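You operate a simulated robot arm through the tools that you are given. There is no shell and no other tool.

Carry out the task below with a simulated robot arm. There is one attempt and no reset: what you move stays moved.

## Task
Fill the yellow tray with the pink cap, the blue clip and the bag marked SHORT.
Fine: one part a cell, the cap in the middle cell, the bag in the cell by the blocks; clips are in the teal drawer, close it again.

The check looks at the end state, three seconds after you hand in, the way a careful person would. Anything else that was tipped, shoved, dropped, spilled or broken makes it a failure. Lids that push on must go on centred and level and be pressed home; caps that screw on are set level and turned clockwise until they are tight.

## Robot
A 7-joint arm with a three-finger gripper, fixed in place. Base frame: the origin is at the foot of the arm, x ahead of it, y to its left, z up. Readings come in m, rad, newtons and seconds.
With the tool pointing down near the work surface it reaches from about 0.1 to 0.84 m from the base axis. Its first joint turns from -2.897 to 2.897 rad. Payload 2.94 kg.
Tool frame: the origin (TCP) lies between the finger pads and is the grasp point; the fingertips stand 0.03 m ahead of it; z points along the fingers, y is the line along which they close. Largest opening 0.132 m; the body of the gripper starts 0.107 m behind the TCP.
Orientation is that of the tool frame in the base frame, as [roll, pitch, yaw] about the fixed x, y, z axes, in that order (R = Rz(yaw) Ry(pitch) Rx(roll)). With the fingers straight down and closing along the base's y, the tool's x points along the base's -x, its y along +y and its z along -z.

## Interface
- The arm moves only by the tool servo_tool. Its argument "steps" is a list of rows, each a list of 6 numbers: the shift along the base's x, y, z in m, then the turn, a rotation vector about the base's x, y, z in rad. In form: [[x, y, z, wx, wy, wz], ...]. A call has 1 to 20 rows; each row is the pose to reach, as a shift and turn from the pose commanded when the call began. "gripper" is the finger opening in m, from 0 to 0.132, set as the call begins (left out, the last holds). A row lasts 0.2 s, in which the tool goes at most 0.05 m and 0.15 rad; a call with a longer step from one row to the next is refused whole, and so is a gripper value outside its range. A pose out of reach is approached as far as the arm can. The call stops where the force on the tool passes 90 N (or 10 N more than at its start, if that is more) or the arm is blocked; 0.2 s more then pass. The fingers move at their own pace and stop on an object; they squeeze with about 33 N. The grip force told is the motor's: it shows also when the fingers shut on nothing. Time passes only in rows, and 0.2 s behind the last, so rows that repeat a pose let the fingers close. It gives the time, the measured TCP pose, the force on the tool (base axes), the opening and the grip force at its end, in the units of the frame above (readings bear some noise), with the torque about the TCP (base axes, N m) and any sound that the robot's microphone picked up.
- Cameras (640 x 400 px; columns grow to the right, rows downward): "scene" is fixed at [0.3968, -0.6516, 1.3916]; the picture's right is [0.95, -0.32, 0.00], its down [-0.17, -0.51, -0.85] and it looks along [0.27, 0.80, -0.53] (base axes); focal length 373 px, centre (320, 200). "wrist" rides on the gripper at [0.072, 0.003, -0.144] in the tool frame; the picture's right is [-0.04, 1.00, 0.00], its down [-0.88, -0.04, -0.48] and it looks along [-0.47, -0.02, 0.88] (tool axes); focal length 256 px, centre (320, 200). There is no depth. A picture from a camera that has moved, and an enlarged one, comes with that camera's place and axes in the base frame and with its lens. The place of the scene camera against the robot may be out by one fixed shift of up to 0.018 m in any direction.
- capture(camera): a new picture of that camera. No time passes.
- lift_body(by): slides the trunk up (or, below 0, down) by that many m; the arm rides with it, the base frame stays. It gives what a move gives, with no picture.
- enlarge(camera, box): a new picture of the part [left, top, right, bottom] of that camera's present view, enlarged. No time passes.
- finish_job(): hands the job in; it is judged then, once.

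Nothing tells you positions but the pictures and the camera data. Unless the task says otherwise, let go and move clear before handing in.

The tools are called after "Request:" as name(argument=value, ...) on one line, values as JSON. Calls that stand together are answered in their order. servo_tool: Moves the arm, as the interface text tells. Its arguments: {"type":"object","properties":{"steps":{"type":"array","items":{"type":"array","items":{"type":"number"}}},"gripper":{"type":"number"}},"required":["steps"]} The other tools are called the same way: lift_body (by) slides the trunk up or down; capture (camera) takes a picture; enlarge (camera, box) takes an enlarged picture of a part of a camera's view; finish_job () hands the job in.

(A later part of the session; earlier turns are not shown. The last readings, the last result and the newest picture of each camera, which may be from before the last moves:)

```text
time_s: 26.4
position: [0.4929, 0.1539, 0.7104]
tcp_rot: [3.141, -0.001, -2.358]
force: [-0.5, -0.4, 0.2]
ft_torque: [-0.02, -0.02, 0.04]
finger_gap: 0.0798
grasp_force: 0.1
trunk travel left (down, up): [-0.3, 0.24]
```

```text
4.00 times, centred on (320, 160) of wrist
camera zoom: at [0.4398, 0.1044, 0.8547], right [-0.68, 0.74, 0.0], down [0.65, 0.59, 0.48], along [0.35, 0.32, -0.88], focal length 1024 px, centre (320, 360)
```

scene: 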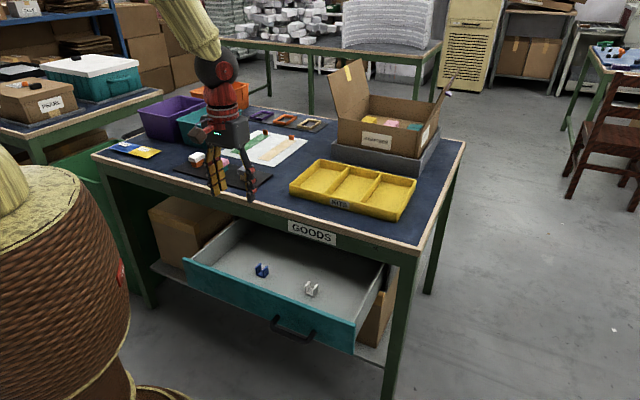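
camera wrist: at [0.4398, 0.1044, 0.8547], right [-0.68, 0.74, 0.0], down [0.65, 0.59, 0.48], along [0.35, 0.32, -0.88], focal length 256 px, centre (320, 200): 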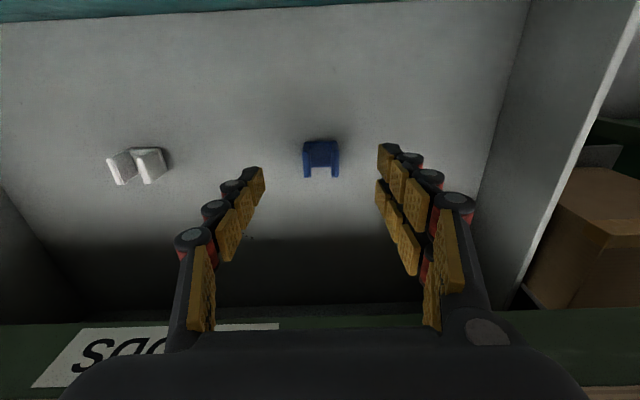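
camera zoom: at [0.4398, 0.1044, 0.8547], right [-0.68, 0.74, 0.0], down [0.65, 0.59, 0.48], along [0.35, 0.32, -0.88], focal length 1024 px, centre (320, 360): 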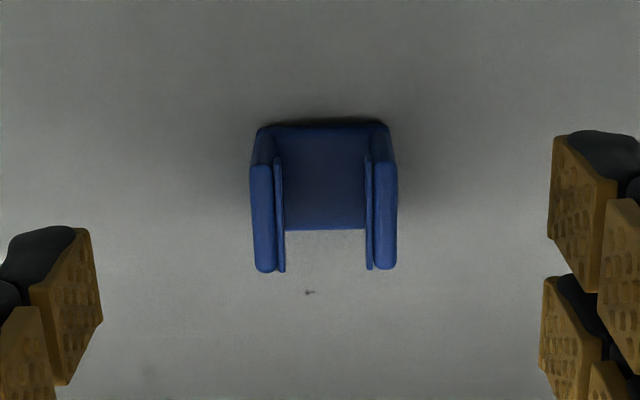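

Views agree: clip about 0.03 m wide, its wall tops near z ≈ 0.665 and the drawer floor near 0.63, directly below the tool. I'll lower so the tips come to about 0.64 and check.

Request:
servo_tool(steps=[[-0.0005, 0.0005, -0.015, 0, 0, 0], [-0.0005, 0.0005, -0.03, 0, 0, 0], [-0.0005, 0.0005, -0.04, 0, 0, 0]])

Request:
capture(camera="wrist")

Request:
enlarge(camera="scene", box=[200, 210, 330, 291])

```text
time_s: 27.2
position: [0.4942, 0.154, 0.6705]
tcp_rot: [3.141, 0.0, -2.356]
force: [-0.1, -0.2, -0.6]
ft_torque: [0.0, -0.03, -0.01]
finger_gap: 0.0798
grasp_force: 0.1
trunk travel left (down, up): [-0.3, 0.24]
```

```text
taken
camera wrist: at [0.4399, 0.105, 0.8145], right [-0.68, 0.74, 0.0], down [0.65, 0.59, 0.48], along [0.35, 0.32, -0.88], focal length 256 px, centre (320, 200)
```

wrist: 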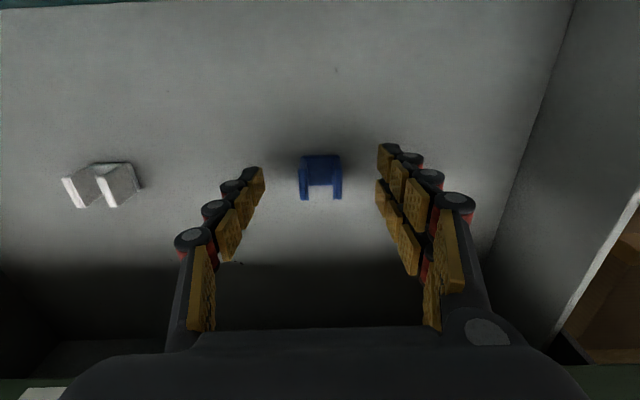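

```text
4.92 times, centred on (265, 250) of scene
camera zoom: at [0.3968, -0.6516, 1.3916], right [0.95, -0.32, 0.0], down [-0.17, -0.51, -0.85], along [0.27, 0.8, -0.53], focal length 1838 px, centre (591, -49)
```

zoom: 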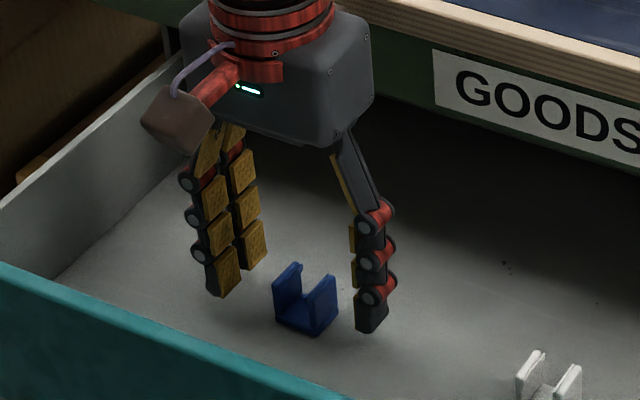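

The clip is centred between the fingers with the tips just above the drawer floor. Closing on it now.

Request:
servo_tool(gripper=0.0, steps=[[0, 0, 0, 0, 0, 0], [0, 0, 0, 0, 0, 0], [0, 0, 0, 0, 0, 0], [0, 0, 0, 0, 0, 0], [0, 0, 0, 0, 0, 0]])

Request:
enlarge(camera="scene", box=[200, 210, 330, 291])

Request:
enlarge(camera="wrist", box=[240, 110, 400, 210])

```text
time_s: 28.4
position: [0.4937, 0.1522, 0.67]
tcp_rot: [3.141, -0.001, -2.355]
force: [0.2, -0.3, -0.2]
ft_torque: [0.02, 0.0, -0.01]
finger_gap: 0.0287
grasp_force: 28.7
trunk travel left (down, up): [-0.3, 0.24]
```

```text
4.92 times, centred on (265, 250) of scene
camera zoom: at [0.3968, -0.6516, 1.3916], right [0.95, -0.32, 0.0], down [-0.17, -0.51, -0.85], along [0.27, 0.8, -0.53], focal length 1838 px, centre (591, -49)
```

zoom: 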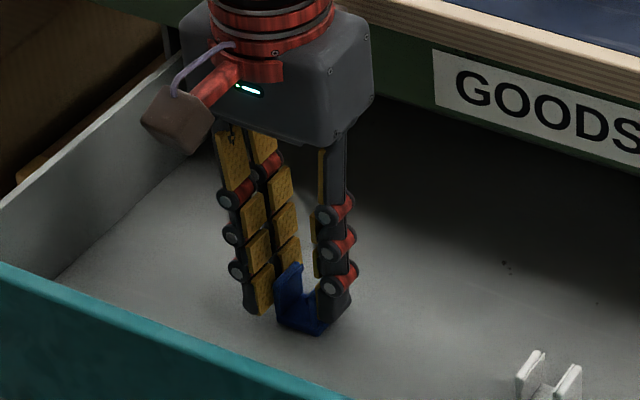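

```text
4.00 times, centred on (320, 160) of wrist
camera zoom: at [0.4399, 0.1049, 0.8147], right [-0.68, 0.74, 0.0], down [0.65, 0.59, 0.48], along [0.35, 0.32, -0.88], focal length 1024 px, centre (320, 360)
```

zoom: 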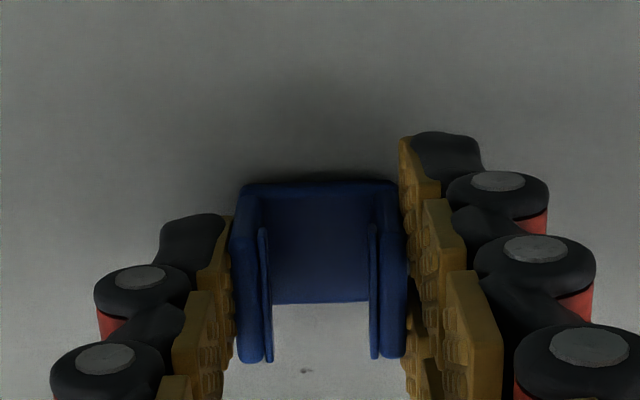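

The clip is held (gap 0.029 m). Lifting straight up out of the drawer.

Request:
servo_tool(steps=[[0, 0, 0.02, 0, 0, 0], [0, 0, 0.06, 0, 0, 0], [0, 0, 0.1, 0, 0, 0], [0, 0, 0.14, 0, 0, 0], [0, 0, 0.18, 0, 0, 0], [0, 0, 0.22, 0, 0, 0], [0, 0, 0.26, 0, 0, 0]])

Request:
capture(camera="wrist")

Request:
capture(camera="scene")

```text
time_s: 30.0
position: [0.4935, 0.1512, 0.9335]
tcp_rot: [-3.141, 0.0, -2.358]
force: [0.9, -0.3, -1.4]
ft_torque: [-0.02, 0.01, 0.01]
finger_gap: 0.0284
grasp_force: 33.0
trunk travel left (down, up): [-0.3, 0.24]
```

```text
taken
camera wrist: at [0.4402, 0.1026, 1.0779], right [-0.68, 0.74, 0.0], down [0.65, 0.59, 0.47], along [0.35, 0.32, -0.88], focal length 256 px, centre (320, 200)
```

wrist: 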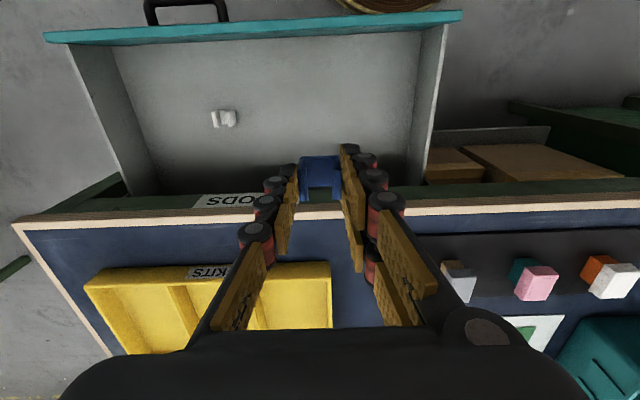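

```text
taken
```

scene: 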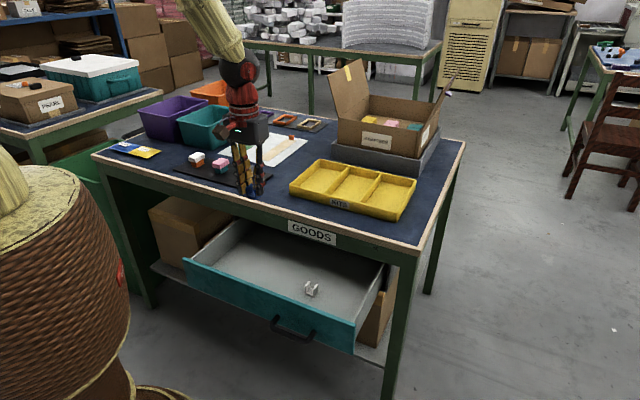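

The blue clip is held securely and the drawer stayed put. I'll enlarge the tray view to fix its position before carrying the clip over.

Request:
enlarge(camera="wrist", box=[0, 200, 240, 350])

Request:
enlarge(camera="wrist", box=[240, 200, 480, 350])

```text
2.67 times, centred on (120, 275) of wrist
camera zoom: at [0.4402, 0.1026, 1.0779], right [-0.68, 0.74, 0.0], down [0.65, 0.59, 0.47], along [0.35, 0.32, -0.88], focal length 683 px, centre (853, 0)
```

zoom: 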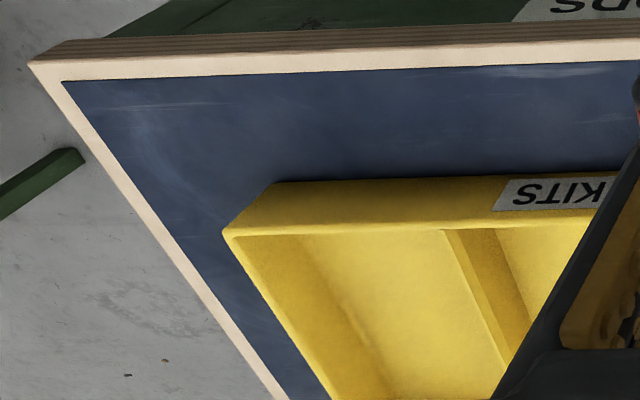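

```text
2.67 times, centred on (360, 275) of wrist
camera zoom: at [0.4402, 0.1026, 1.0779], right [-0.68, 0.74, 0.0], down [0.65, 0.59, 0.47], along [0.35, 0.32, -0.88], focal length 683 px, centre (213, 0)
```

zoom: 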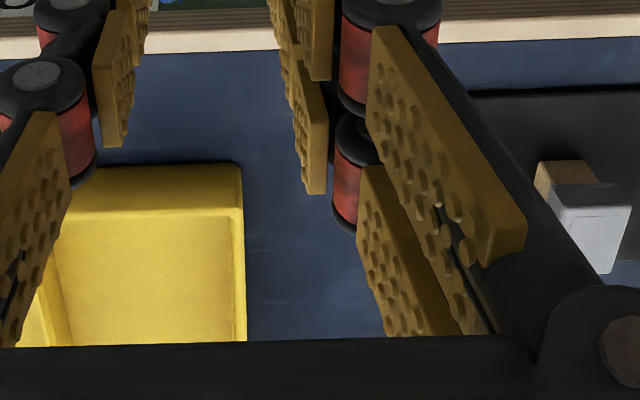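

Table top works out at z ≈ 0.80 and the tray at e1 0.236–0.562, e2 0.628–0.82, rim about 0.836. The clip goes in the far cell (away from the blocks); I'll carry it there at height and see how close I can get.

Request:
servo_tool(steps=[[0.04, -0.0035, 0, 0, 0, 0], [0.08, -0.007, 0, 0, 0, 0], [0.12, -0.0105, 0, 0, 0, 0], [0.16, -0.014, 0, 0, 0, 0], [0.2, -0.0175, 0, 0, 0, 0], [0.24, -0.021, 0, 0, 0, 0], [0.28, -0.0245, 0, 0, 0, 0], [0.31, -0.0275, 0, 0, 0, 0], [0.329, -0.029, 0, 0, 0, 0], [0.329, -0.029, 0, 0, 0, 0]])

Request:
capture(camera="wrist")

Request:
capture(camera="scene")

```text
time_s: 32.2
position: [0.8223, 0.1244, 0.9314]
tcp_rot: [3.141, 0.0, -2.355]
force: [0.1, 0.3, -0.8]
ft_torque: [0.04, 0.01, -0.01]
finger_gap: 0.0284
grasp_force: 32.8
trunk travel left (down, up): [-0.3, 0.24]
```

```text
taken
camera wrist: at [0.769, 0.0754, 1.0756], right [-0.68, 0.74, 0.0], down [0.65, 0.59, 0.48], along [0.35, 0.32, -0.88], focal length 256 px, centre (320, 200)
```

wrist: 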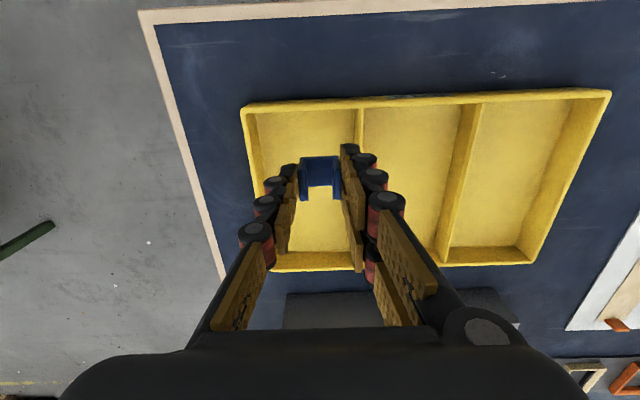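

```text
taken
```

scene: 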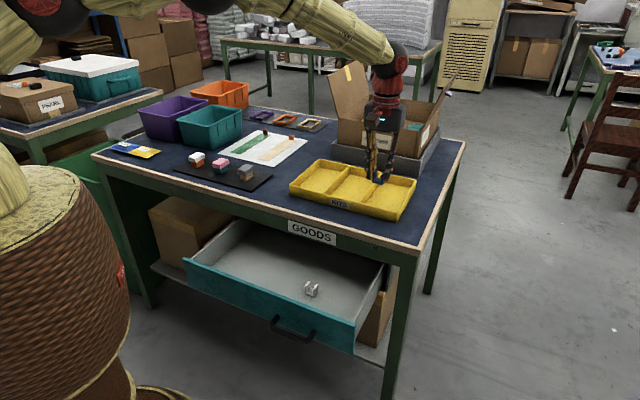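

The clip is over the far cell with clearance on all sides. Lowering to just above the tray floor.

Request:
servo_tool(steps=[[0.001, -0.002, -0.03, 0, 0, 0], [0.001, -0.002, -0.06, 0, 0, 0], [0.001, -0.002, -0.076, 0, 0, 0]])

Request:
enlarge(camera="wrist", box=[220, 60, 460, 210])

Request:
enlarge(camera="scene", box=[300, 110, 460, 210])

```text
time_s: 33.0
position: [0.8243, 0.1226, 0.8549]
tcp_rot: [3.139, 0.0, -2.355]
force: [0.0, 0.4, 0.4]
ft_torque: [-0.01, 0.02, -0.01]
finger_gap: 0.0285
grasp_force: 32.7
trunk travel left (down, up): [-0.3, 0.24]
```

```text
2.67 times, centred on (340, 135) of wrist
camera zoom: at [0.7704, 0.0733, 0.9998], right [-0.68, 0.74, 0.0], down [0.65, 0.59, 0.48], along [0.35, 0.32, -0.88], focal length 683 px, centre (267, 373)
```

zoom: 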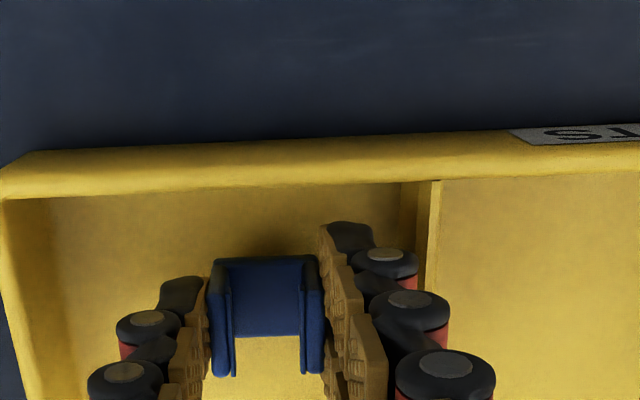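

```text
4.00 times, centred on (380, 160) of scene
camera zoom: at [0.3968, -0.6516, 1.3916], right [0.95, -0.32, 0.0], down [-0.17, -0.51, -0.85], along [0.27, 0.8, -0.53], focal length 1493 px, centre (80, 360)
```

zoom: 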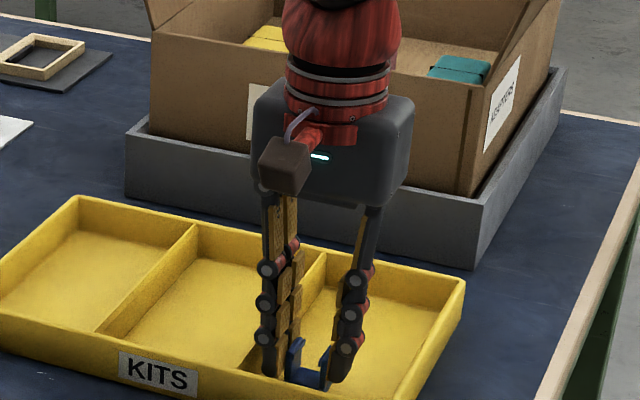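

The clip is inside the cell walls and still above the floor. I'll lower in small steps and feel for contact.

Request:
servo_tool(steps=[[0, 0, -0.003, 0, 0, 0], [0, 0, -0.006, 0, 0, 0]])

Request:
servo_tool(steps=[[0, 0, -0.003, 0, 0, 0]])

```text
time_s: 33.6
position: [0.8239, 0.1233, 0.8504]
tcp_rot: [-3.14, 0.001, -2.355]
force: [0.1, -0.3, 1.2]
ft_torque: [0.04, 0.03, 0.02]
finger_gap: 0.0284
grasp_force: 33.6
trunk travel left (down, up): [-0.3, 0.24]
```

```text
time_s: 34.0
position: [0.8221, 0.1221, 0.8472]
tcp_rot: [3.142, 0.001, -2.357]
force: [0.7, 0.7, 1.9]
ft_torque: [0.01, 0.0, -0.02]
finger_gap: 0.0282
grasp_force: 33.4
trunk travel left (down, up): [-0.3, 0.24]
```

Request:
servo_tool(steps=[[0, 0, -0.003, 0, 0, 0]])

Request:
servo_tool(steps=[[0, 0, -0.002, 0, 0, 0]])

Request:
enlarge(camera="scene", box=[330, 155, 430, 217])

```text
time_s: 34.4
position: [0.8244, 0.1221, 0.8466]
tcp_rot: [-3.14, 0.002, -2.357]
force: [-5.9, 1.7, 17.5]
ft_torque: [0.09, 0.29, -0.01]
finger_gap: 0.0287
grasp_force: 33.1
trunk travel left (down, up): [-0.3, 0.24]
```

```text
time_s: 34.8
position: [0.8253, 0.1226, 0.846]
tcp_rot: [-3.138, 0.006, -2.357]
force: [-5.1, 0.1, 28.3]
ft_torque: [-0.04, 0.21, 0.01]
finger_gap: 0.0286
grasp_force: 33.3
trunk travel left (down, up): [-0.3, 0.24]
```

```text
6.40 times, centred on (380, 186) of scene
camera zoom: at [0.3968, -0.6516, 1.3916], right [0.95, -0.32, 0.0], down [-0.17, -0.51, -0.85], along [0.27, 0.8, -0.53], focal length 2389 px, centre (-64, 290)
```

zoom: 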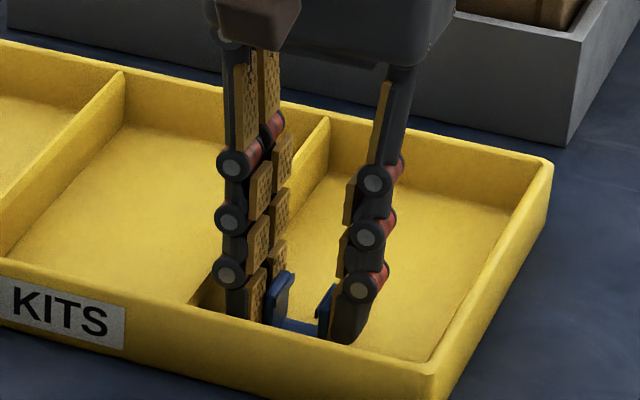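

The clip has touched down (about 28 N). I'll ease the pressure off and then open the fingers a little.

Request:
servo_tool(steps=[[0, 0, 0.004, 0, 0, 0]])

Request:
servo_tool(gripper=0.042, steps=[[0, 0, 0, 0, 0, 0], [0, 0, 0, 0, 0, 0], [0, 0, 0, 0, 0, 0]])

Request:
enlarge(camera="wrist", box=[220, 60, 460, 210])

Request:
enlarge(camera="scene", box=[330, 155, 430, 217])

```text
time_s: 35.2
position: [0.8242, 0.1217, 0.8466]
tcp_rot: [-3.14, 0.001, -2.354]
force: [4.3, 0.6, 16.4]
ft_torque: [0.02, -0.28, 0.0]
finger_gap: 0.0282
grasp_force: 32.7
trunk travel left (down, up): [-0.3, 0.24]
```

```text
time_s: 36.0
position: [0.823, 0.1235, 0.8453]
tcp_rot: [3.141, -0.001, -2.356]
force: [0.3, 0.4, -0.1]
ft_torque: [-0.01, 0.01, -0.03]
finger_gap: 0.0421
grasp_force: 0.1
trunk travel left (down, up): [-0.3, 0.24]
```

```text
2.67 times, centred on (340, 135) of wrist
camera zoom: at [0.7694, 0.0731, 0.9895], right [-0.68, 0.74, 0.0], down [0.65, 0.59, 0.47], along [0.35, 0.32, -0.88], focal length 683 px, centre (267, 373)
```

zoom: 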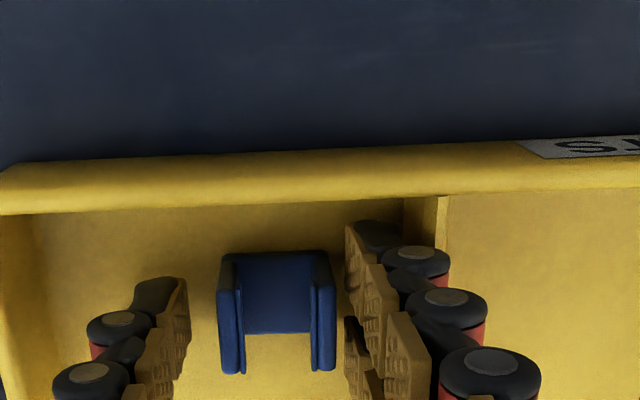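

```text
6.40 times, centred on (380, 186) of scene
camera zoom: at [0.3968, -0.6516, 1.3916], right [0.95, -0.32, 0.0], down [-0.17, -0.51, -0.85], along [0.27, 0.8, -0.53], focal length 2389 px, centre (-64, 290)
```

zoom: 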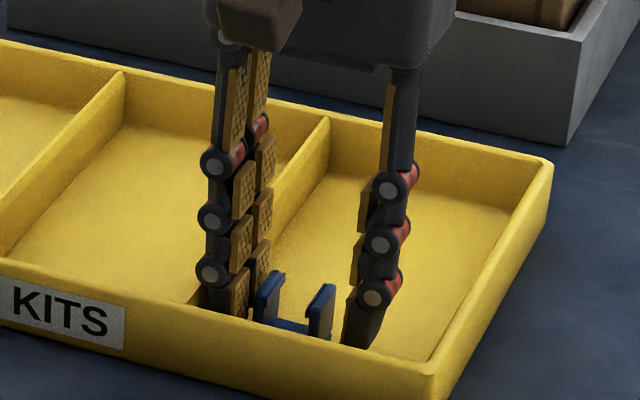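

The clip is standing upright in the far cell and released. I'll lift straight up and verify.

Request:
servo_tool(steps=[[0, 0, 0.02, 0, 0, 0], [0, 0, 0.05, 0, 0, 0], [0, 0, 0.09, 0, 0, 0], [-0.03, 0, 0.12, 0, 0, 0], [-0.07, 0.0, 0.15, 0, 0, 0]])

Request:
capture(camera="wrist")

Request:
enlarge(camera="scene", box=[280, 140, 440, 240])

```text
time_s: 37.2
position: [0.7537, 0.1216, 0.9965]
tcp_rot: [3.141, -0.001, -2.357]
force: [-0.7, -0.3, 0.3]
ft_torque: [0.0, -0.02, 0.03]
finger_gap: 0.0421
grasp_force: 0.0
trunk travel left (down, up): [-0.3, 0.24]
```

```text
taken
camera wrist: at [0.7003, 0.0722, 1.141], right [-0.68, 0.74, 0.0], down [0.65, 0.59, 0.48], along [0.35, 0.32, -0.88], focal length 256 px, centre (320, 200)
```

wrist: 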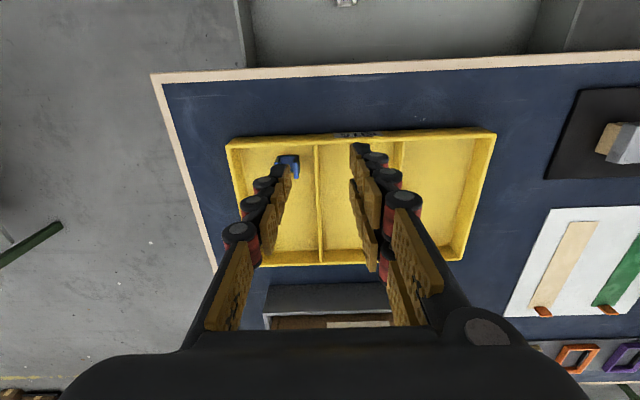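

```text
4.00 times, centred on (360, 190) of scene
camera zoom: at [0.3968, -0.6516, 1.3916], right [0.95, -0.32, 0.0], down [-0.17, -0.51, -0.85], along [0.27, 0.8, -0.53], focal length 1493 px, centre (160, 240)
```

zoom: 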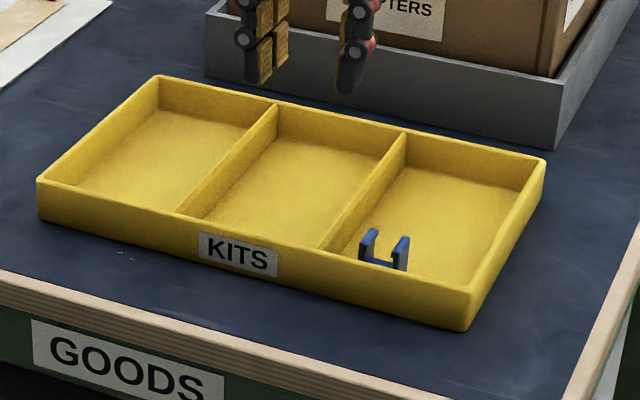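

The clip stands in the far cell, tray undisturbed. Now I'll close the drawer: turn the tool level again and go back to the handle.

Request:
servo_tool(gripper=0.06, steps=[[-0.0107, -0.0081, 0, 0.114, 0, -0.0806], [-0.0214, -0.0162, 0, 0.228, 0, -0.1612], [-0.0321, -0.0243, 0, 0.342, 0, -0.2418], [-0.0428, -0.0324, 0, 0.456, 0, -0.3224], [-0.0535, -0.0405, 0, 0.57, 0, -0.403], [-0.0642, -0.0486, 0, 0.684, 0, -0.4836], [-0.0749, -0.0567, 0, 0.798, 0, -0.5642], [-0.0856, -0.0648, 0, 0.912, 0, -0.6448], [-0.0963, -0.0729, 0, 1.026, 0, -0.7254], [-0.107, -0.081, 0, 1.14, 0, -0.806], [-0.1177, -0.0891, 0, 1.254, 0, -0.8866], [-0.1284, -0.0972, 0, 1.368, 0, -0.9672], [-0.1391, -0.1053, 0, 1.482, 0, -1.0478], [-0.1498, -0.1134, 0, 1.596, 0, -1.1284], [-0.16, -0.122, 0, 1.71, 0, -1.2092]])

Request:
capture(camera="scene")

```text
time_s: 40.4
position: [0.593, -0.0025, 0.9969]
tcp_rot: [1.568, 0.0, 2.355]
force: [-1.4, 1.1, 0.0]
ft_torque: [0.02, 0.03, -0.02]
finger_gap: 0.0599
grasp_force: 0.0
trunk travel left (down, up): [-0.3, 0.24]
```

```text
taken
```

scene: 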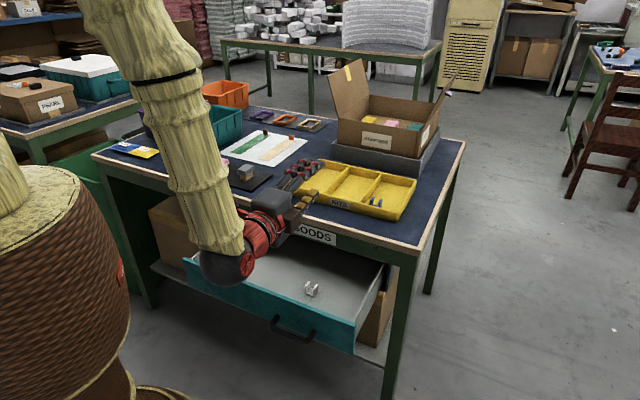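

Tool is level. I'll back off in front of the handle and lower to its height along the same path I left by.

Request:
servo_tool(steps=[[-0.025, -0.025, -0.02, 0, 0, 0], [-0.05, -0.05, -0.05, 0, 0, 0], [-0.075, -0.075, -0.08, 0, 0, 0], [-0.1, -0.1, -0.11, 0, 0, 0], [-0.122, -0.12, -0.145, 0, 0, 0], [-0.131, -0.128, -0.19, 0, 0, 0], [-0.131, -0.128, -0.235, 0, 0, 0], [-0.131, -0.128, -0.28, 0, 0, 0], [-0.131, -0.128, -0.32, 0, 0, 0], [-0.131, -0.128, -0.352, 0, 0, 0]])

Request:
capture(camera="wrist")

Request:
enlarge(camera="scene", box=[180, 200, 420, 350])

```text
time_s: 42.6
position: [0.4605, -0.1281, 0.6425]
tcp_rot: [1.571, 0.0, 2.355]
force: [0.6, -0.2, 0.9]
ft_torque: [-0.01, 0.01, 0.04]
finger_gap: 0.0599
grasp_force: 0.1
trunk travel left (down, up): [-0.3, 0.24]
```

```text
taken
camera wrist: at [0.3073, -0.178, 0.646], right [0.03, -0.03, 1.0], down [0.28, -0.96, -0.04], along [0.96, 0.29, -0.02], focal length 256 px, centre (320, 200)
```

wrist: 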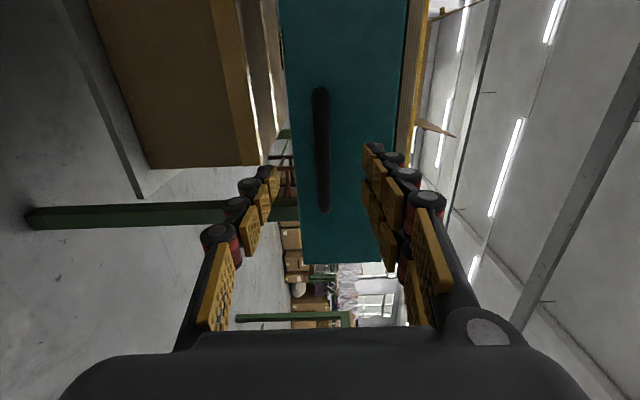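

```text
2.67 times, centred on (300, 275) of scene
camera zoom: at [0.3968, -0.6516, 1.3916], right [0.95, -0.32, 0.0], down [-0.17, -0.51, -0.85], along [0.27, 0.8, -0.53], focal length 996 px, centre (373, 0)
```

zoom: 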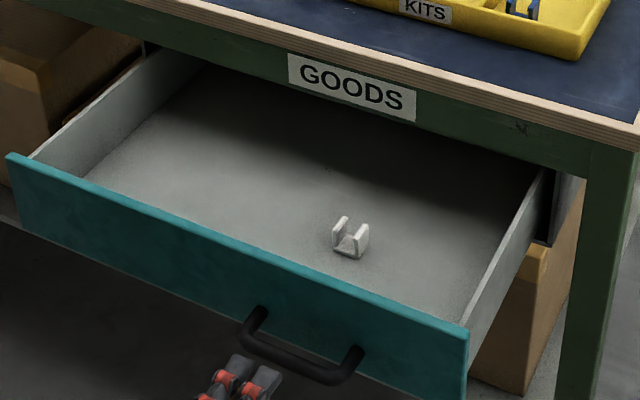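

The bar is again centred between the fingers. Advancing to the grip position and closing on the bar.

Request:
servo_tool(steps=[[0.016, 0.0145, 0.001, 0, 0, 0], [0.032, 0.029, 0.002, 0, 0, 0], [0.047, 0.043, 0.002, 0, 0, 0]])

Request:
servo_tool(gripper=0.0, steps=[[0, 0, 0, 0, 0, 0], [0, 0, 0, 0, 0, 0], [0, 0, 0, 0, 0, 0], [0, 0, 0, 0, 0, 0]])

```text
time_s: 43.4
position: [0.5091, -0.0847, 0.6461]
tcp_rot: [1.572, -0.002, 2.356]
force: [0.0, -0.6, 0.5]
ft_torque: [-0.01, 0.01, 0.01]
finger_gap: 0.0599
grasp_force: 0.0
trunk travel left (down, up): [-0.3, 0.24]
```

```text
time_s: 44.4
position: [0.5083, -0.0853, 0.6442]
tcp_rot: [1.574, -0.001, 2.357]
force: [2.2, -0.6, -8.7]
ft_torque: [-0.09, -0.05, -0.07]
finger_gap: 0.0128
grasp_force: 21.0
trunk travel left (down, up): [-0.3, 0.24]
```

Gripped again. Pushing the drawer in steadily.

Request:
servo_tool(steps=[[0.006, 0.006, 0, 0, 0, 0], [0.015, 0.015, 0, 0, 0, 0], [0.025, 0.025, 0, 0, 0, 0], [0.035, 0.035, 0, 0, 0, 0], [0.045, 0.045, 0, 0, 0, 0], [0.055, 0.055, 0, 0, 0, 0], [0.065, 0.065, 0, 0, 0, 0], [0.075, 0.075, 0, 0, 0, 0], [0.085, 0.085, 0, 0, 0, 0], [0.095, 0.095, 0, 0, 0, 0], [0.105, 0.105, 0, 0, 0, 0], [0.115, 0.115, 0, 0, 0, 0], [0.125, 0.125, 0, 0, 0, 0], [0.135, 0.135, 0, 0, 0, 0], [0.143, 0.143, 0, 0, 0, 0], [0.149, 0.149, 0, 0, 0, 0]])

Request:
enlarge(camera="scene", box=[180, 180, 420, 330])

```text
time_s: 47.8
position: [0.6593, 0.0655, 0.6449]
tcp_rot: [1.572, -0.001, 2.358]
force: [-5.2, 6.4, -11.4]
ft_torque: [-0.11, -0.06, -0.69]
finger_gap: 0.0124
grasp_force: 39.4
trunk travel left (down, up): [-0.3, 0.24]
```

```text
2.67 times, centred on (300, 255) of scene
camera zoom: at [0.3968, -0.6516, 1.3916], right [0.95, -0.32, 0.0], down [-0.17, -0.51, -0.85], along [0.27, 0.8, -0.53], focal length 996 px, centre (373, 53)
```

zoom: 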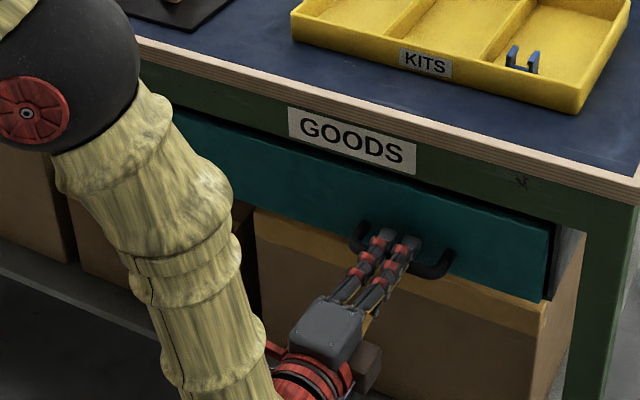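

Almost home; the original closed grip was about 3 mm further in. I'll nudge until I feel the stop.

Request:
servo_tool(steps=[[0.002, 0.002, 0, 0, 0, 0], [0.0035, 0.0035, 0, 0, 0, 0]])

Request:
servo_tool(steps=[[0.002, 0.002, 0, 0, 0, 0]])

Request:
enlarge(camera="scene", box=[220, 200, 420, 325])

```text
time_s: 48.4
position: [0.6608, 0.0682, 0.6458]
tcp_rot: [1.57, -0.002, 2.358]
force: [-8.0, 3.7, -6.1]
ft_torque: [-0.05, -0.02, 0.72]
finger_gap: 0.0127
grasp_force: 39.2
trunk travel left (down, up): [-0.3, 0.24]
```

```text
time_s: 48.8
position: [0.6623, 0.0693, 0.6441]
tcp_rot: [1.569, -0.005, 2.355]
force: [-19.8, -3.6, -4.5]
ft_torque: [-0.07, -0.05, -0.21]
finger_gap: 0.013
grasp_force: 39.4
trunk travel left (down, up): [-0.3, 0.24]
```

```text
3.20 times, centred on (320, 262) of scene
camera zoom: at [0.3968, -0.6516, 1.3916], right [0.95, -0.32, 0.0], down [-0.17, -0.51, -0.85], along [0.27, 0.8, -0.53], focal length 1195 px, centre (320, 0)
```

zoom: 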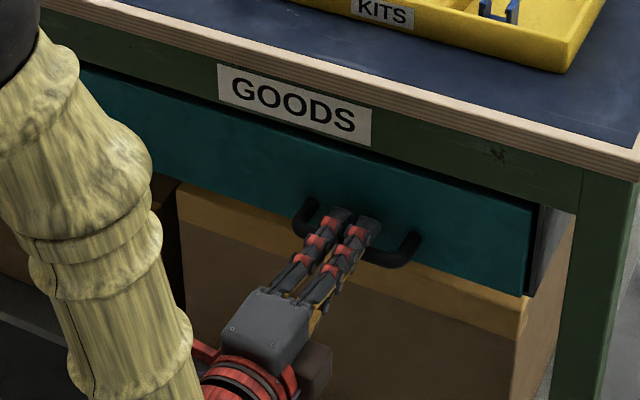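

The drawer matches its original closed picture and the stop pushes back with ~17 N. I'll release and back away, then rise.

Request:
servo_tool(gripper=0.06, steps=[[0, 0, 0, 0, 0, 0], [0, 0, 0, 0, 0, 0], [0, 0, 0, 0, 0, 0], [-0.015, -0.015, 0, 0, 0, 0], [-0.04, -0.04, 0, 0, 0, 0], [-0.07, -0.07, 0, 0, 0, 0], [-0.08, -0.08, 0.04, 0, 0, 0], [-0.08, -0.08, 0.085, 0, 0, 0], [-0.08, -0.08, 0.13, 0, 0, 0], [-0.08, -0.08, 0.175, 0, 0, 0], [-0.08, -0.08, 0.22, 0, 0, 0], [-0.08, -0.08, 0.265, 0, 0, 0], [-0.08, -0.08, 0.31, 0, 0, 0], [-0.08, -0.08, 0.34, 0, 0, 0]])

Request:
enlarge(camera="scene", box=[220, 200, 420, 325])

```text
time_s: 51.8
position: [0.5821, -0.0105, 0.9872]
tcp_rot: [1.57, -0.003, 2.356]
force: [-0.3, 0.4, 0.5]
ft_torque: [-0.02, -0.01, -0.01]
finger_gap: 0.0602
grasp_force: 0.1
trunk travel left (down, up): [-0.3, 0.24]
```

```text
3.20 times, centred on (320, 262) of scene
camera zoom: at [0.3968, -0.6516, 1.3916], right [0.95, -0.32, 0.0], down [-0.17, -0.51, -0.85], along [0.27, 0.8, -0.53], focal length 1195 px, centre (320, 0)
```

zoom: 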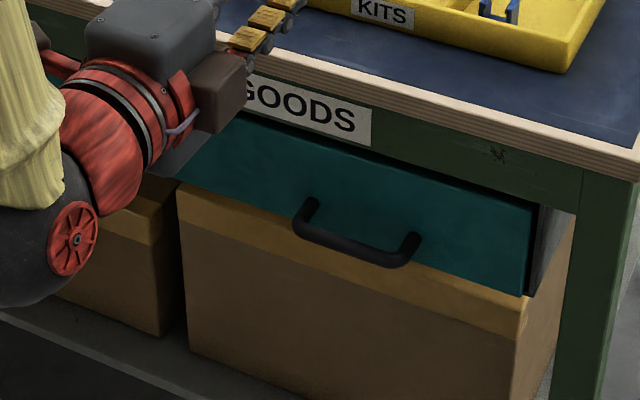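

The drawer is fully shut. Now I'll turn the tool back to pointing down and move over to the pink-capped block.

Request:
servo_tool(gripper=0.132, steps=[[-0.0124, 0.029, 0.001, -0.114, 0, 0.0806], [-0.0248, 0.058, 0.002, -0.228, 0, 0.1612], [-0.0372, 0.087, 0.003, -0.342, 0, 0.2418], [-0.0496, 0.116, 0.004, -0.456, 0, 0.3224], [-0.062, 0.145, 0.005, -0.57, 0, 0.403], [-0.0744, 0.174, 0.006, -0.684, 0, 0.4836], [-0.0868, 0.203, 0.007, -0.798, 0, 0.5642], [-0.0992, 0.232, 0.008, -0.912, 0, 0.6448], [-0.1116, 0.261, 0.009, -1.026, 0, 0.7254], [-0.124, 0.29, 0.01, -1.14, 0, 0.806], [-0.1364, 0.319, 0.011, -1.254, 0, 0.8866], [-0.1488, 0.348, 0.012, -1.368, 0, 0.9672], [-0.1612, 0.377, 0.013, -1.482, 0, 1.0478], [-0.1736, 0.406, 0.014, -1.596, 0, 1.1284], [-0.186, 0.435, 0.015, -1.71, 0, 1.2092]])

Request:
capture(camera="wrist")

Request:
capture(camera="scene")

```text
time_s: 55.0
position: [0.3983, 0.4233, 0.9993]
tcp_rot: [-3.14, -0.001, -2.356]
force: [0.8, 0.1, 0.1]
ft_torque: [-0.04, 0.01, -0.01]
finger_gap: 0.132
grasp_force: 0.1
trunk travel left (down, up): [-0.3, 0.24]
```

```text
taken
camera wrist: at [0.3442, 0.3756, 1.1434], right [-0.68, 0.74, 0.0], down [0.65, 0.6, 0.47], along [0.35, 0.32, -0.88], focal length 256 px, centre (320, 200)
```

wrist: 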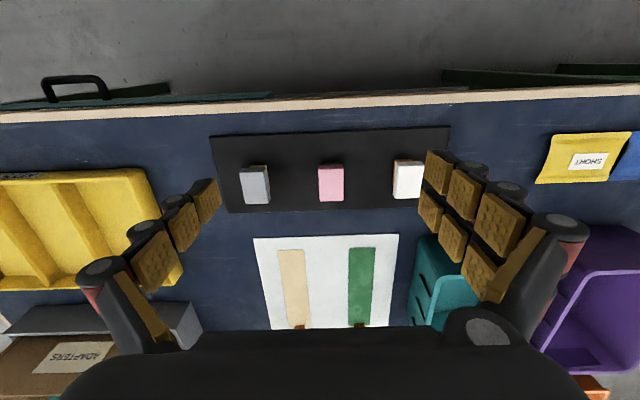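

```text
taken
```

scene: 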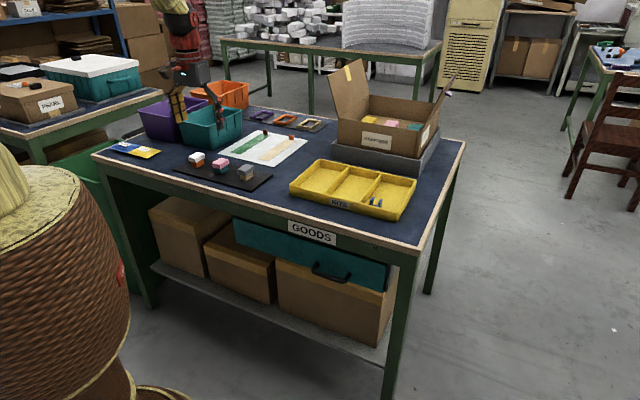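

Request:
enlarge(camera="wrist", box=[220, 120, 440, 258])

Request:
enlarge(camera="scene", box=[180, 140, 280, 202])

```text
2.90 times, centred on (330, 189) of wrist
camera zoom: at [0.3442, 0.3756, 1.1434], right [-0.68, 0.74, 0.0], down [0.65, 0.6, 0.47], along [0.35, 0.32, -0.88], focal length 742 px, centre (291, 232)
```

zoom: 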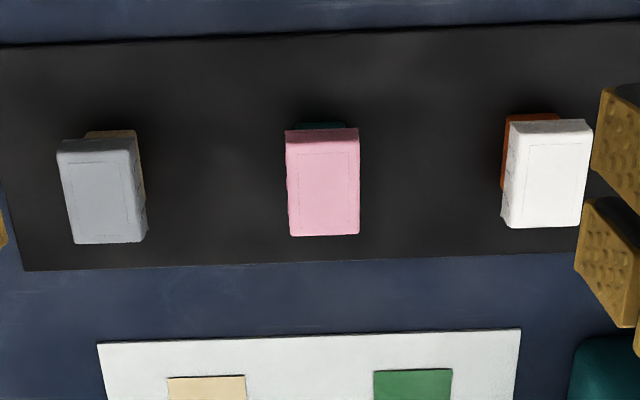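

```text
6.40 times, centred on (230, 171) of scene
camera zoom: at [0.3968, -0.6516, 1.3916], right [0.95, -0.32, 0.0], down [-0.17, -0.51, -0.85], along [0.27, 0.8, -0.53], focal length 2389 px, centre (896, 386)
```

zoom: 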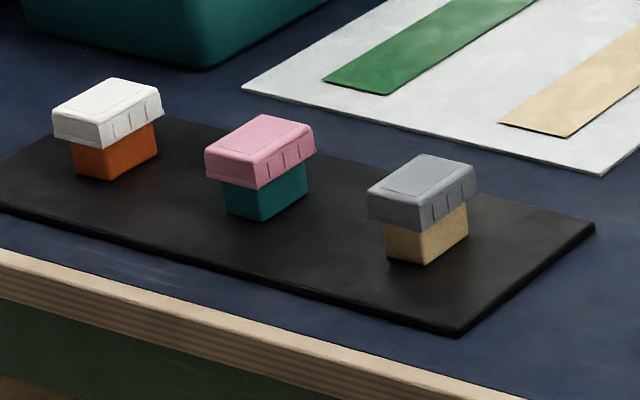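

The pink cap sits on its teal block at about e1 −0.030, e2 0.643, top near z ≈ 0.858, about 0.03 m wide along the finger axis. I'll move above it and measure again from closer.

Request:
servo_tool(gripper=0.07, steps=[[0.012, 0.0176, -0.02, 0, 0, 0], [0.024, 0.035, -0.045, 0, 0, 0], [0.035, 0.0527, -0.07, 0, 0, 0], [0.035, 0.0527, -0.07, 0, 0, 0]])

Request:
capture(camera="wrist")

Request:
enlarge(camera="wrist", box=[220, 110, 420, 235])

Request:
enlarge(camera="scene", box=[170, 130, 290, 205])

```text
time_s: 56.0
position: [0.4322, 0.4775, 0.9296]
tcp_rot: [-3.14, 0.0, -2.355]
force: [0.4, -0.9, -0.9]
ft_torque: [-0.07, 0.01, 0.02]
finger_gap: 0.0699
grasp_force: 0.0
trunk travel left (down, up): [-0.3, 0.24]
```

```text
taken
camera wrist: at [0.3789, 0.4285, 1.0735], right [-0.68, 0.74, 0.0], down [0.65, 0.59, 0.48], along [0.35, 0.32, -0.88], focal length 256 px, centre (320, 200)
```

wrist: 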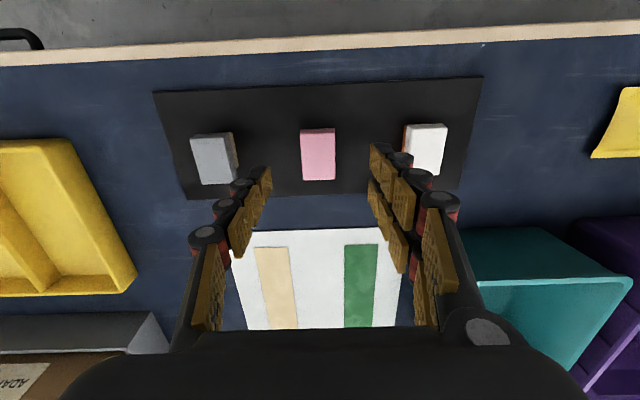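

```text
3.20 times, centred on (320, 172) of wrist
camera zoom: at [0.3789, 0.4285, 1.0735], right [-0.68, 0.74, 0.0], down [0.65, 0.59, 0.48], along [0.35, 0.32, -0.88], focal length 819 px, centre (320, 288)
```

zoom: 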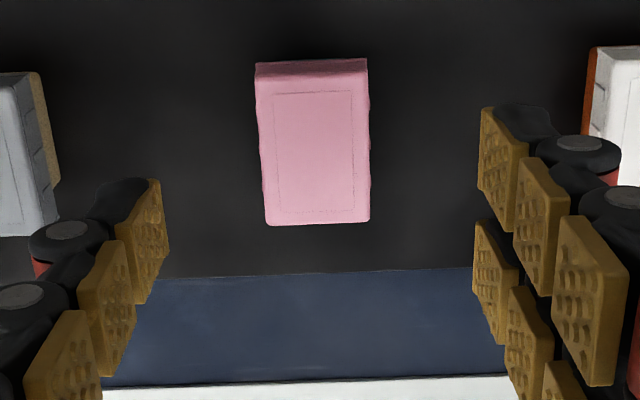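

```text
5.33 times, centred on (230, 168) of scene
camera zoom: at [0.3968, -0.6516, 1.3916], right [0.95, -0.32, 0.0], down [-0.17, -0.51, -0.85], along [0.27, 0.8, -0.53], focal length 1991 px, centre (800, 373)
```

zoom: 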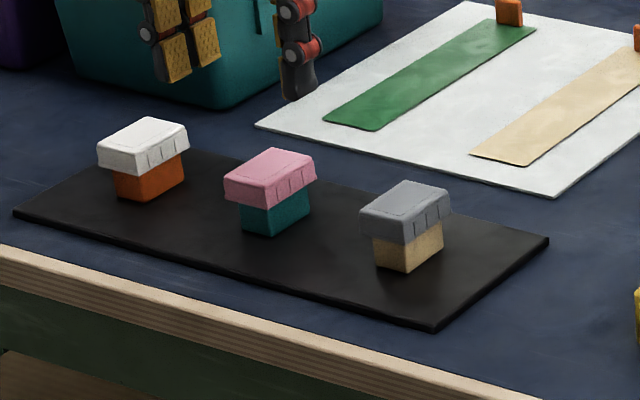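

Refined: cap centre at e1 −0.030, e2 0.648, top z ≈ 0.846, lower edge ≈ 0.829, squared with the table. I'll descend so the tips sit just past the cap's lower edge, with the fingers either side.

Request:
servo_tool(gripper=0.06, steps=[[0.0047, 0.0024, -0.02, 0, 0, 0], [0.0047, 0.0024, -0.045, 0, 0, 0], [0.0047, 0.0024, -0.065, 0, 0, 0], [0.0047, 0.0024, -0.073, 0, 0, 0], [0.0047, 0.0024, -0.073, 0, 0, 0]])

Request:
enlarge(camera="wrist", box=[220, 110, 420, 235])

Request:
enlarge(camera="scene", box=[180, 130, 280, 192])

```text
time_s: 57.2
position: [0.4376, 0.4802, 0.8566]
tcp_rot: [3.142, 0.001, -2.355]
force: [0.2, 0.3, -0.2]
ft_torque: [0.04, -0.01, 0.02]
finger_gap: 0.06
grasp_force: 0.1
trunk travel left (down, up): [-0.3, 0.24]
```

```text
3.20 times, centred on (320, 172) of wrist
camera zoom: at [0.3834, 0.431, 1.002], right [-0.68, 0.74, 0.0], down [0.65, 0.59, 0.48], along [0.35, 0.32, -0.88], focal length 819 px, centre (320, 288)
```

zoom: 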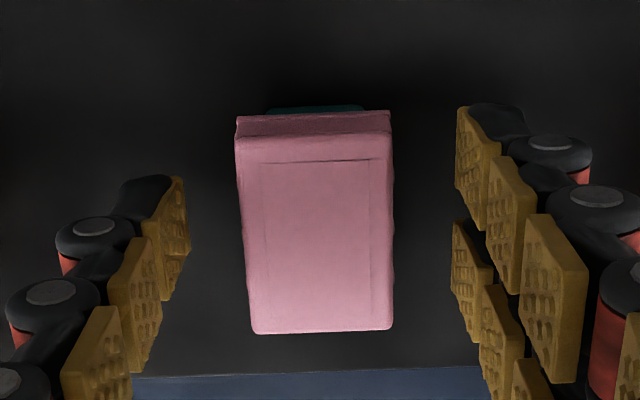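

```text
6.40 times, centred on (230, 161) of scene
camera zoom: at [0.3968, -0.6516, 1.3916], right [0.95, -0.32, 0.0], down [-0.17, -0.51, -0.85], along [0.27, 0.8, -0.53], focal length 2389 px, centre (896, 450)
```

zoom: 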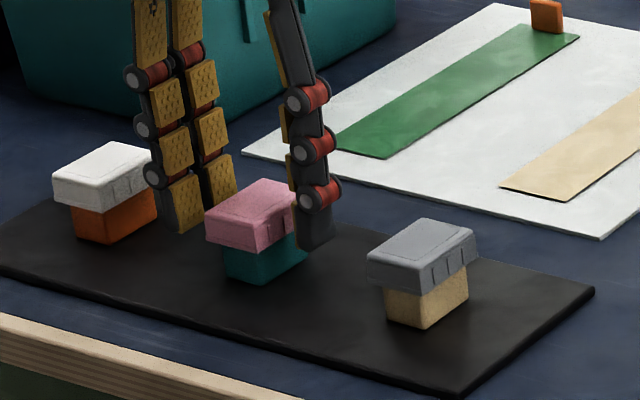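

Fingers straddle the cap evenly and overhang its narrower block with clearance. Closing gently on the cap.

Request:
servo_tool(gripper=0.0, steps=[[0, 0, 0.002, 0, 0, 0], [0, 0, 0.002, 0, 0, 0], [0, 0, 0.002, 0, 0, 0], [0, 0, 0.002, 0, 0, 0]])

Request:
enlarge(camera="wrist", box=[220, 110, 420, 235])

Request:
enlarge(camera="scene", box=[180, 130, 280, 192])

```text
time_s: 58.2
position: [0.4376, 0.479, 0.8602]
tcp_rot: [-3.141, 0.001, -2.357]
force: [2.8, -2.8, -1.2]
ft_torque: [-0.08, -0.06, -0.01]
finger_gap: 0.031
grasp_force: 33.1
trunk travel left (down, up): [-0.3, 0.24]
```

```text
3.20 times, centred on (320, 172) of wrist
camera zoom: at [0.3835, 0.431, 1.0038], right [-0.68, 0.74, 0.0], down [0.65, 0.59, 0.47], along [0.35, 0.32, -0.88], focal length 819 px, centre (320, 288)
```

zoom: 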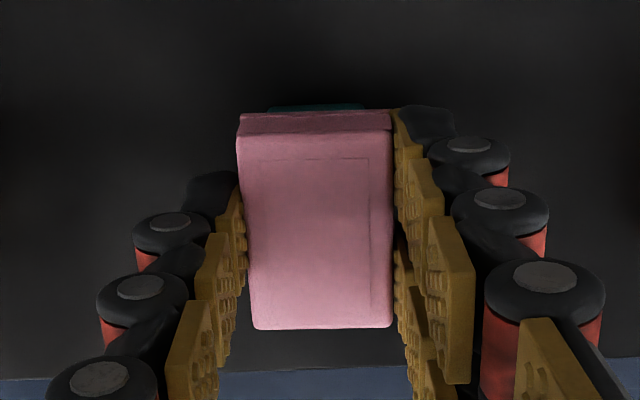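

```text
6.40 times, centred on (230, 161) of scene
camera zoom: at [0.3968, -0.6516, 1.3916], right [0.95, -0.32, 0.0], down [-0.17, -0.51, -0.85], along [0.27, 0.8, -0.53], focal length 2389 px, centre (896, 450)
```

zoom: 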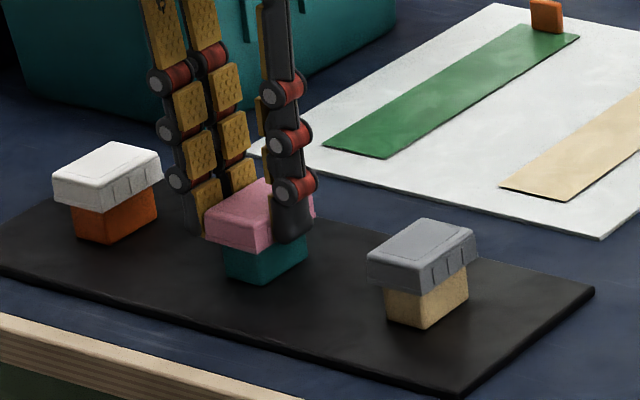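

The cap is gripped (gap 0.031 m). I'll pull up slowly and watch whether the block stays.

Request:
servo_tool(steps=[[0, 0, 0.003, 0, 0, 0], [0, 0, 0.006, 0, 0, 0], [0, 0, 0.009, 0, 0, 0]])

Request:
enlarge(camera="scene", box=[180, 130, 280, 192])

```text
time_s: 59.0
position: [0.4369, 0.4798, 0.8694]
tcp_rot: [3.14, 0.0, -2.357]
force: [0.0, -0.3, -0.4]
ft_torque: [0.02, 0.02, -0.07]
finger_gap: 0.0309
grasp_force: 32.5
trunk travel left (down, up): [-0.3, 0.24]
```

```text
6.40 times, centred on (230, 161) of scene
camera zoom: at [0.3968, -0.6516, 1.3916], right [0.95, -0.32, 0.0], down [-0.17, -0.51, -0.85], along [0.27, 0.8, -0.53], focal length 2389 px, centre (896, 450)
```

zoom: 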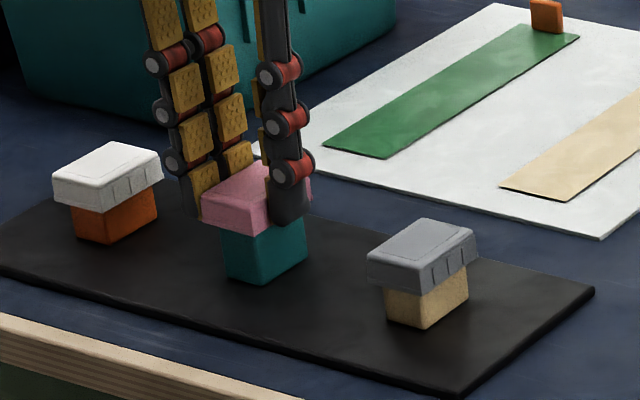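

The cap is coming off with the block staying in place. Continuing straight up.

Request:
servo_tool(steps=[[0, 0, 0.006, 0, 0, 0], [0, 0, 0.012, 0, 0, 0], [0, 0, 0.02, 0, 0, 0], [0, 0, 0.04, 0, 0, 0], [0, 0, 0.07, 0, 0, 0], [0, 0, 0.1, 0, 0, 0]])

Request:
enlarge(camera="scene", box=[170, 100, 290, 205])

Request:
capture(camera="wrist")

```text
time_s: 60.4
position: [0.4354, 0.4799, 0.9701]
tcp_rot: [3.14, -0.002, -2.357]
force: [0.2, 0.4, -0.6]
ft_torque: [0.01, -0.03, 0.0]
finger_gap: 0.031
grasp_force: 32.6
trunk travel left (down, up): [-0.3, 0.24]
```

```text
3.81 times, centred on (230, 152) of scene
camera zoom: at [0.3968, -0.6516, 1.3916], right [0.95, -0.32, 0.0], down [-0.17, -0.51, -0.85], along [0.27, 0.8, -0.53], focal length 1422 px, centre (663, 381)
```

zoom: 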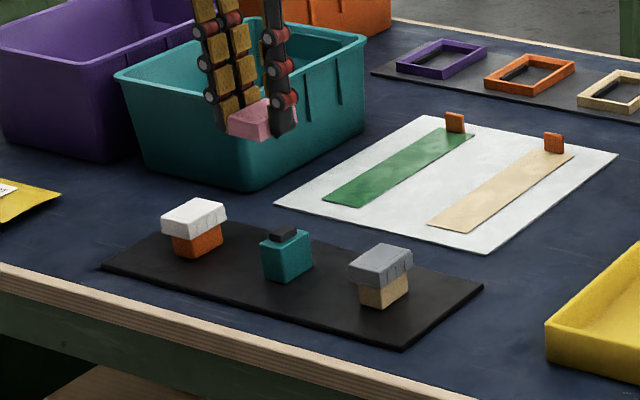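

```text
taken
camera wrist: at [0.3817, 0.4315, 1.113], right [-0.68, 0.74, 0.0], down [0.65, 0.59, 0.47], along [0.35, 0.32, -0.88], focal length 256 px, centre (320, 200)
```

wrist: 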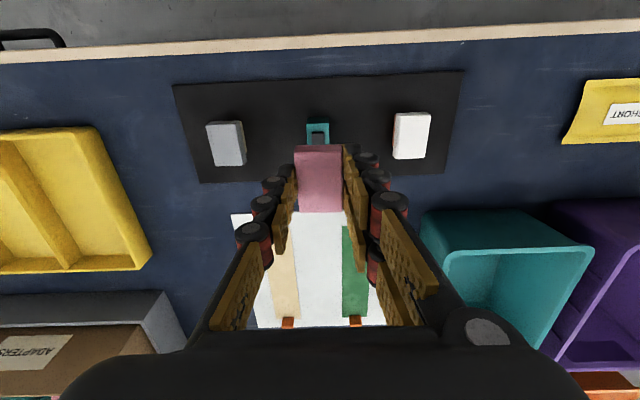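

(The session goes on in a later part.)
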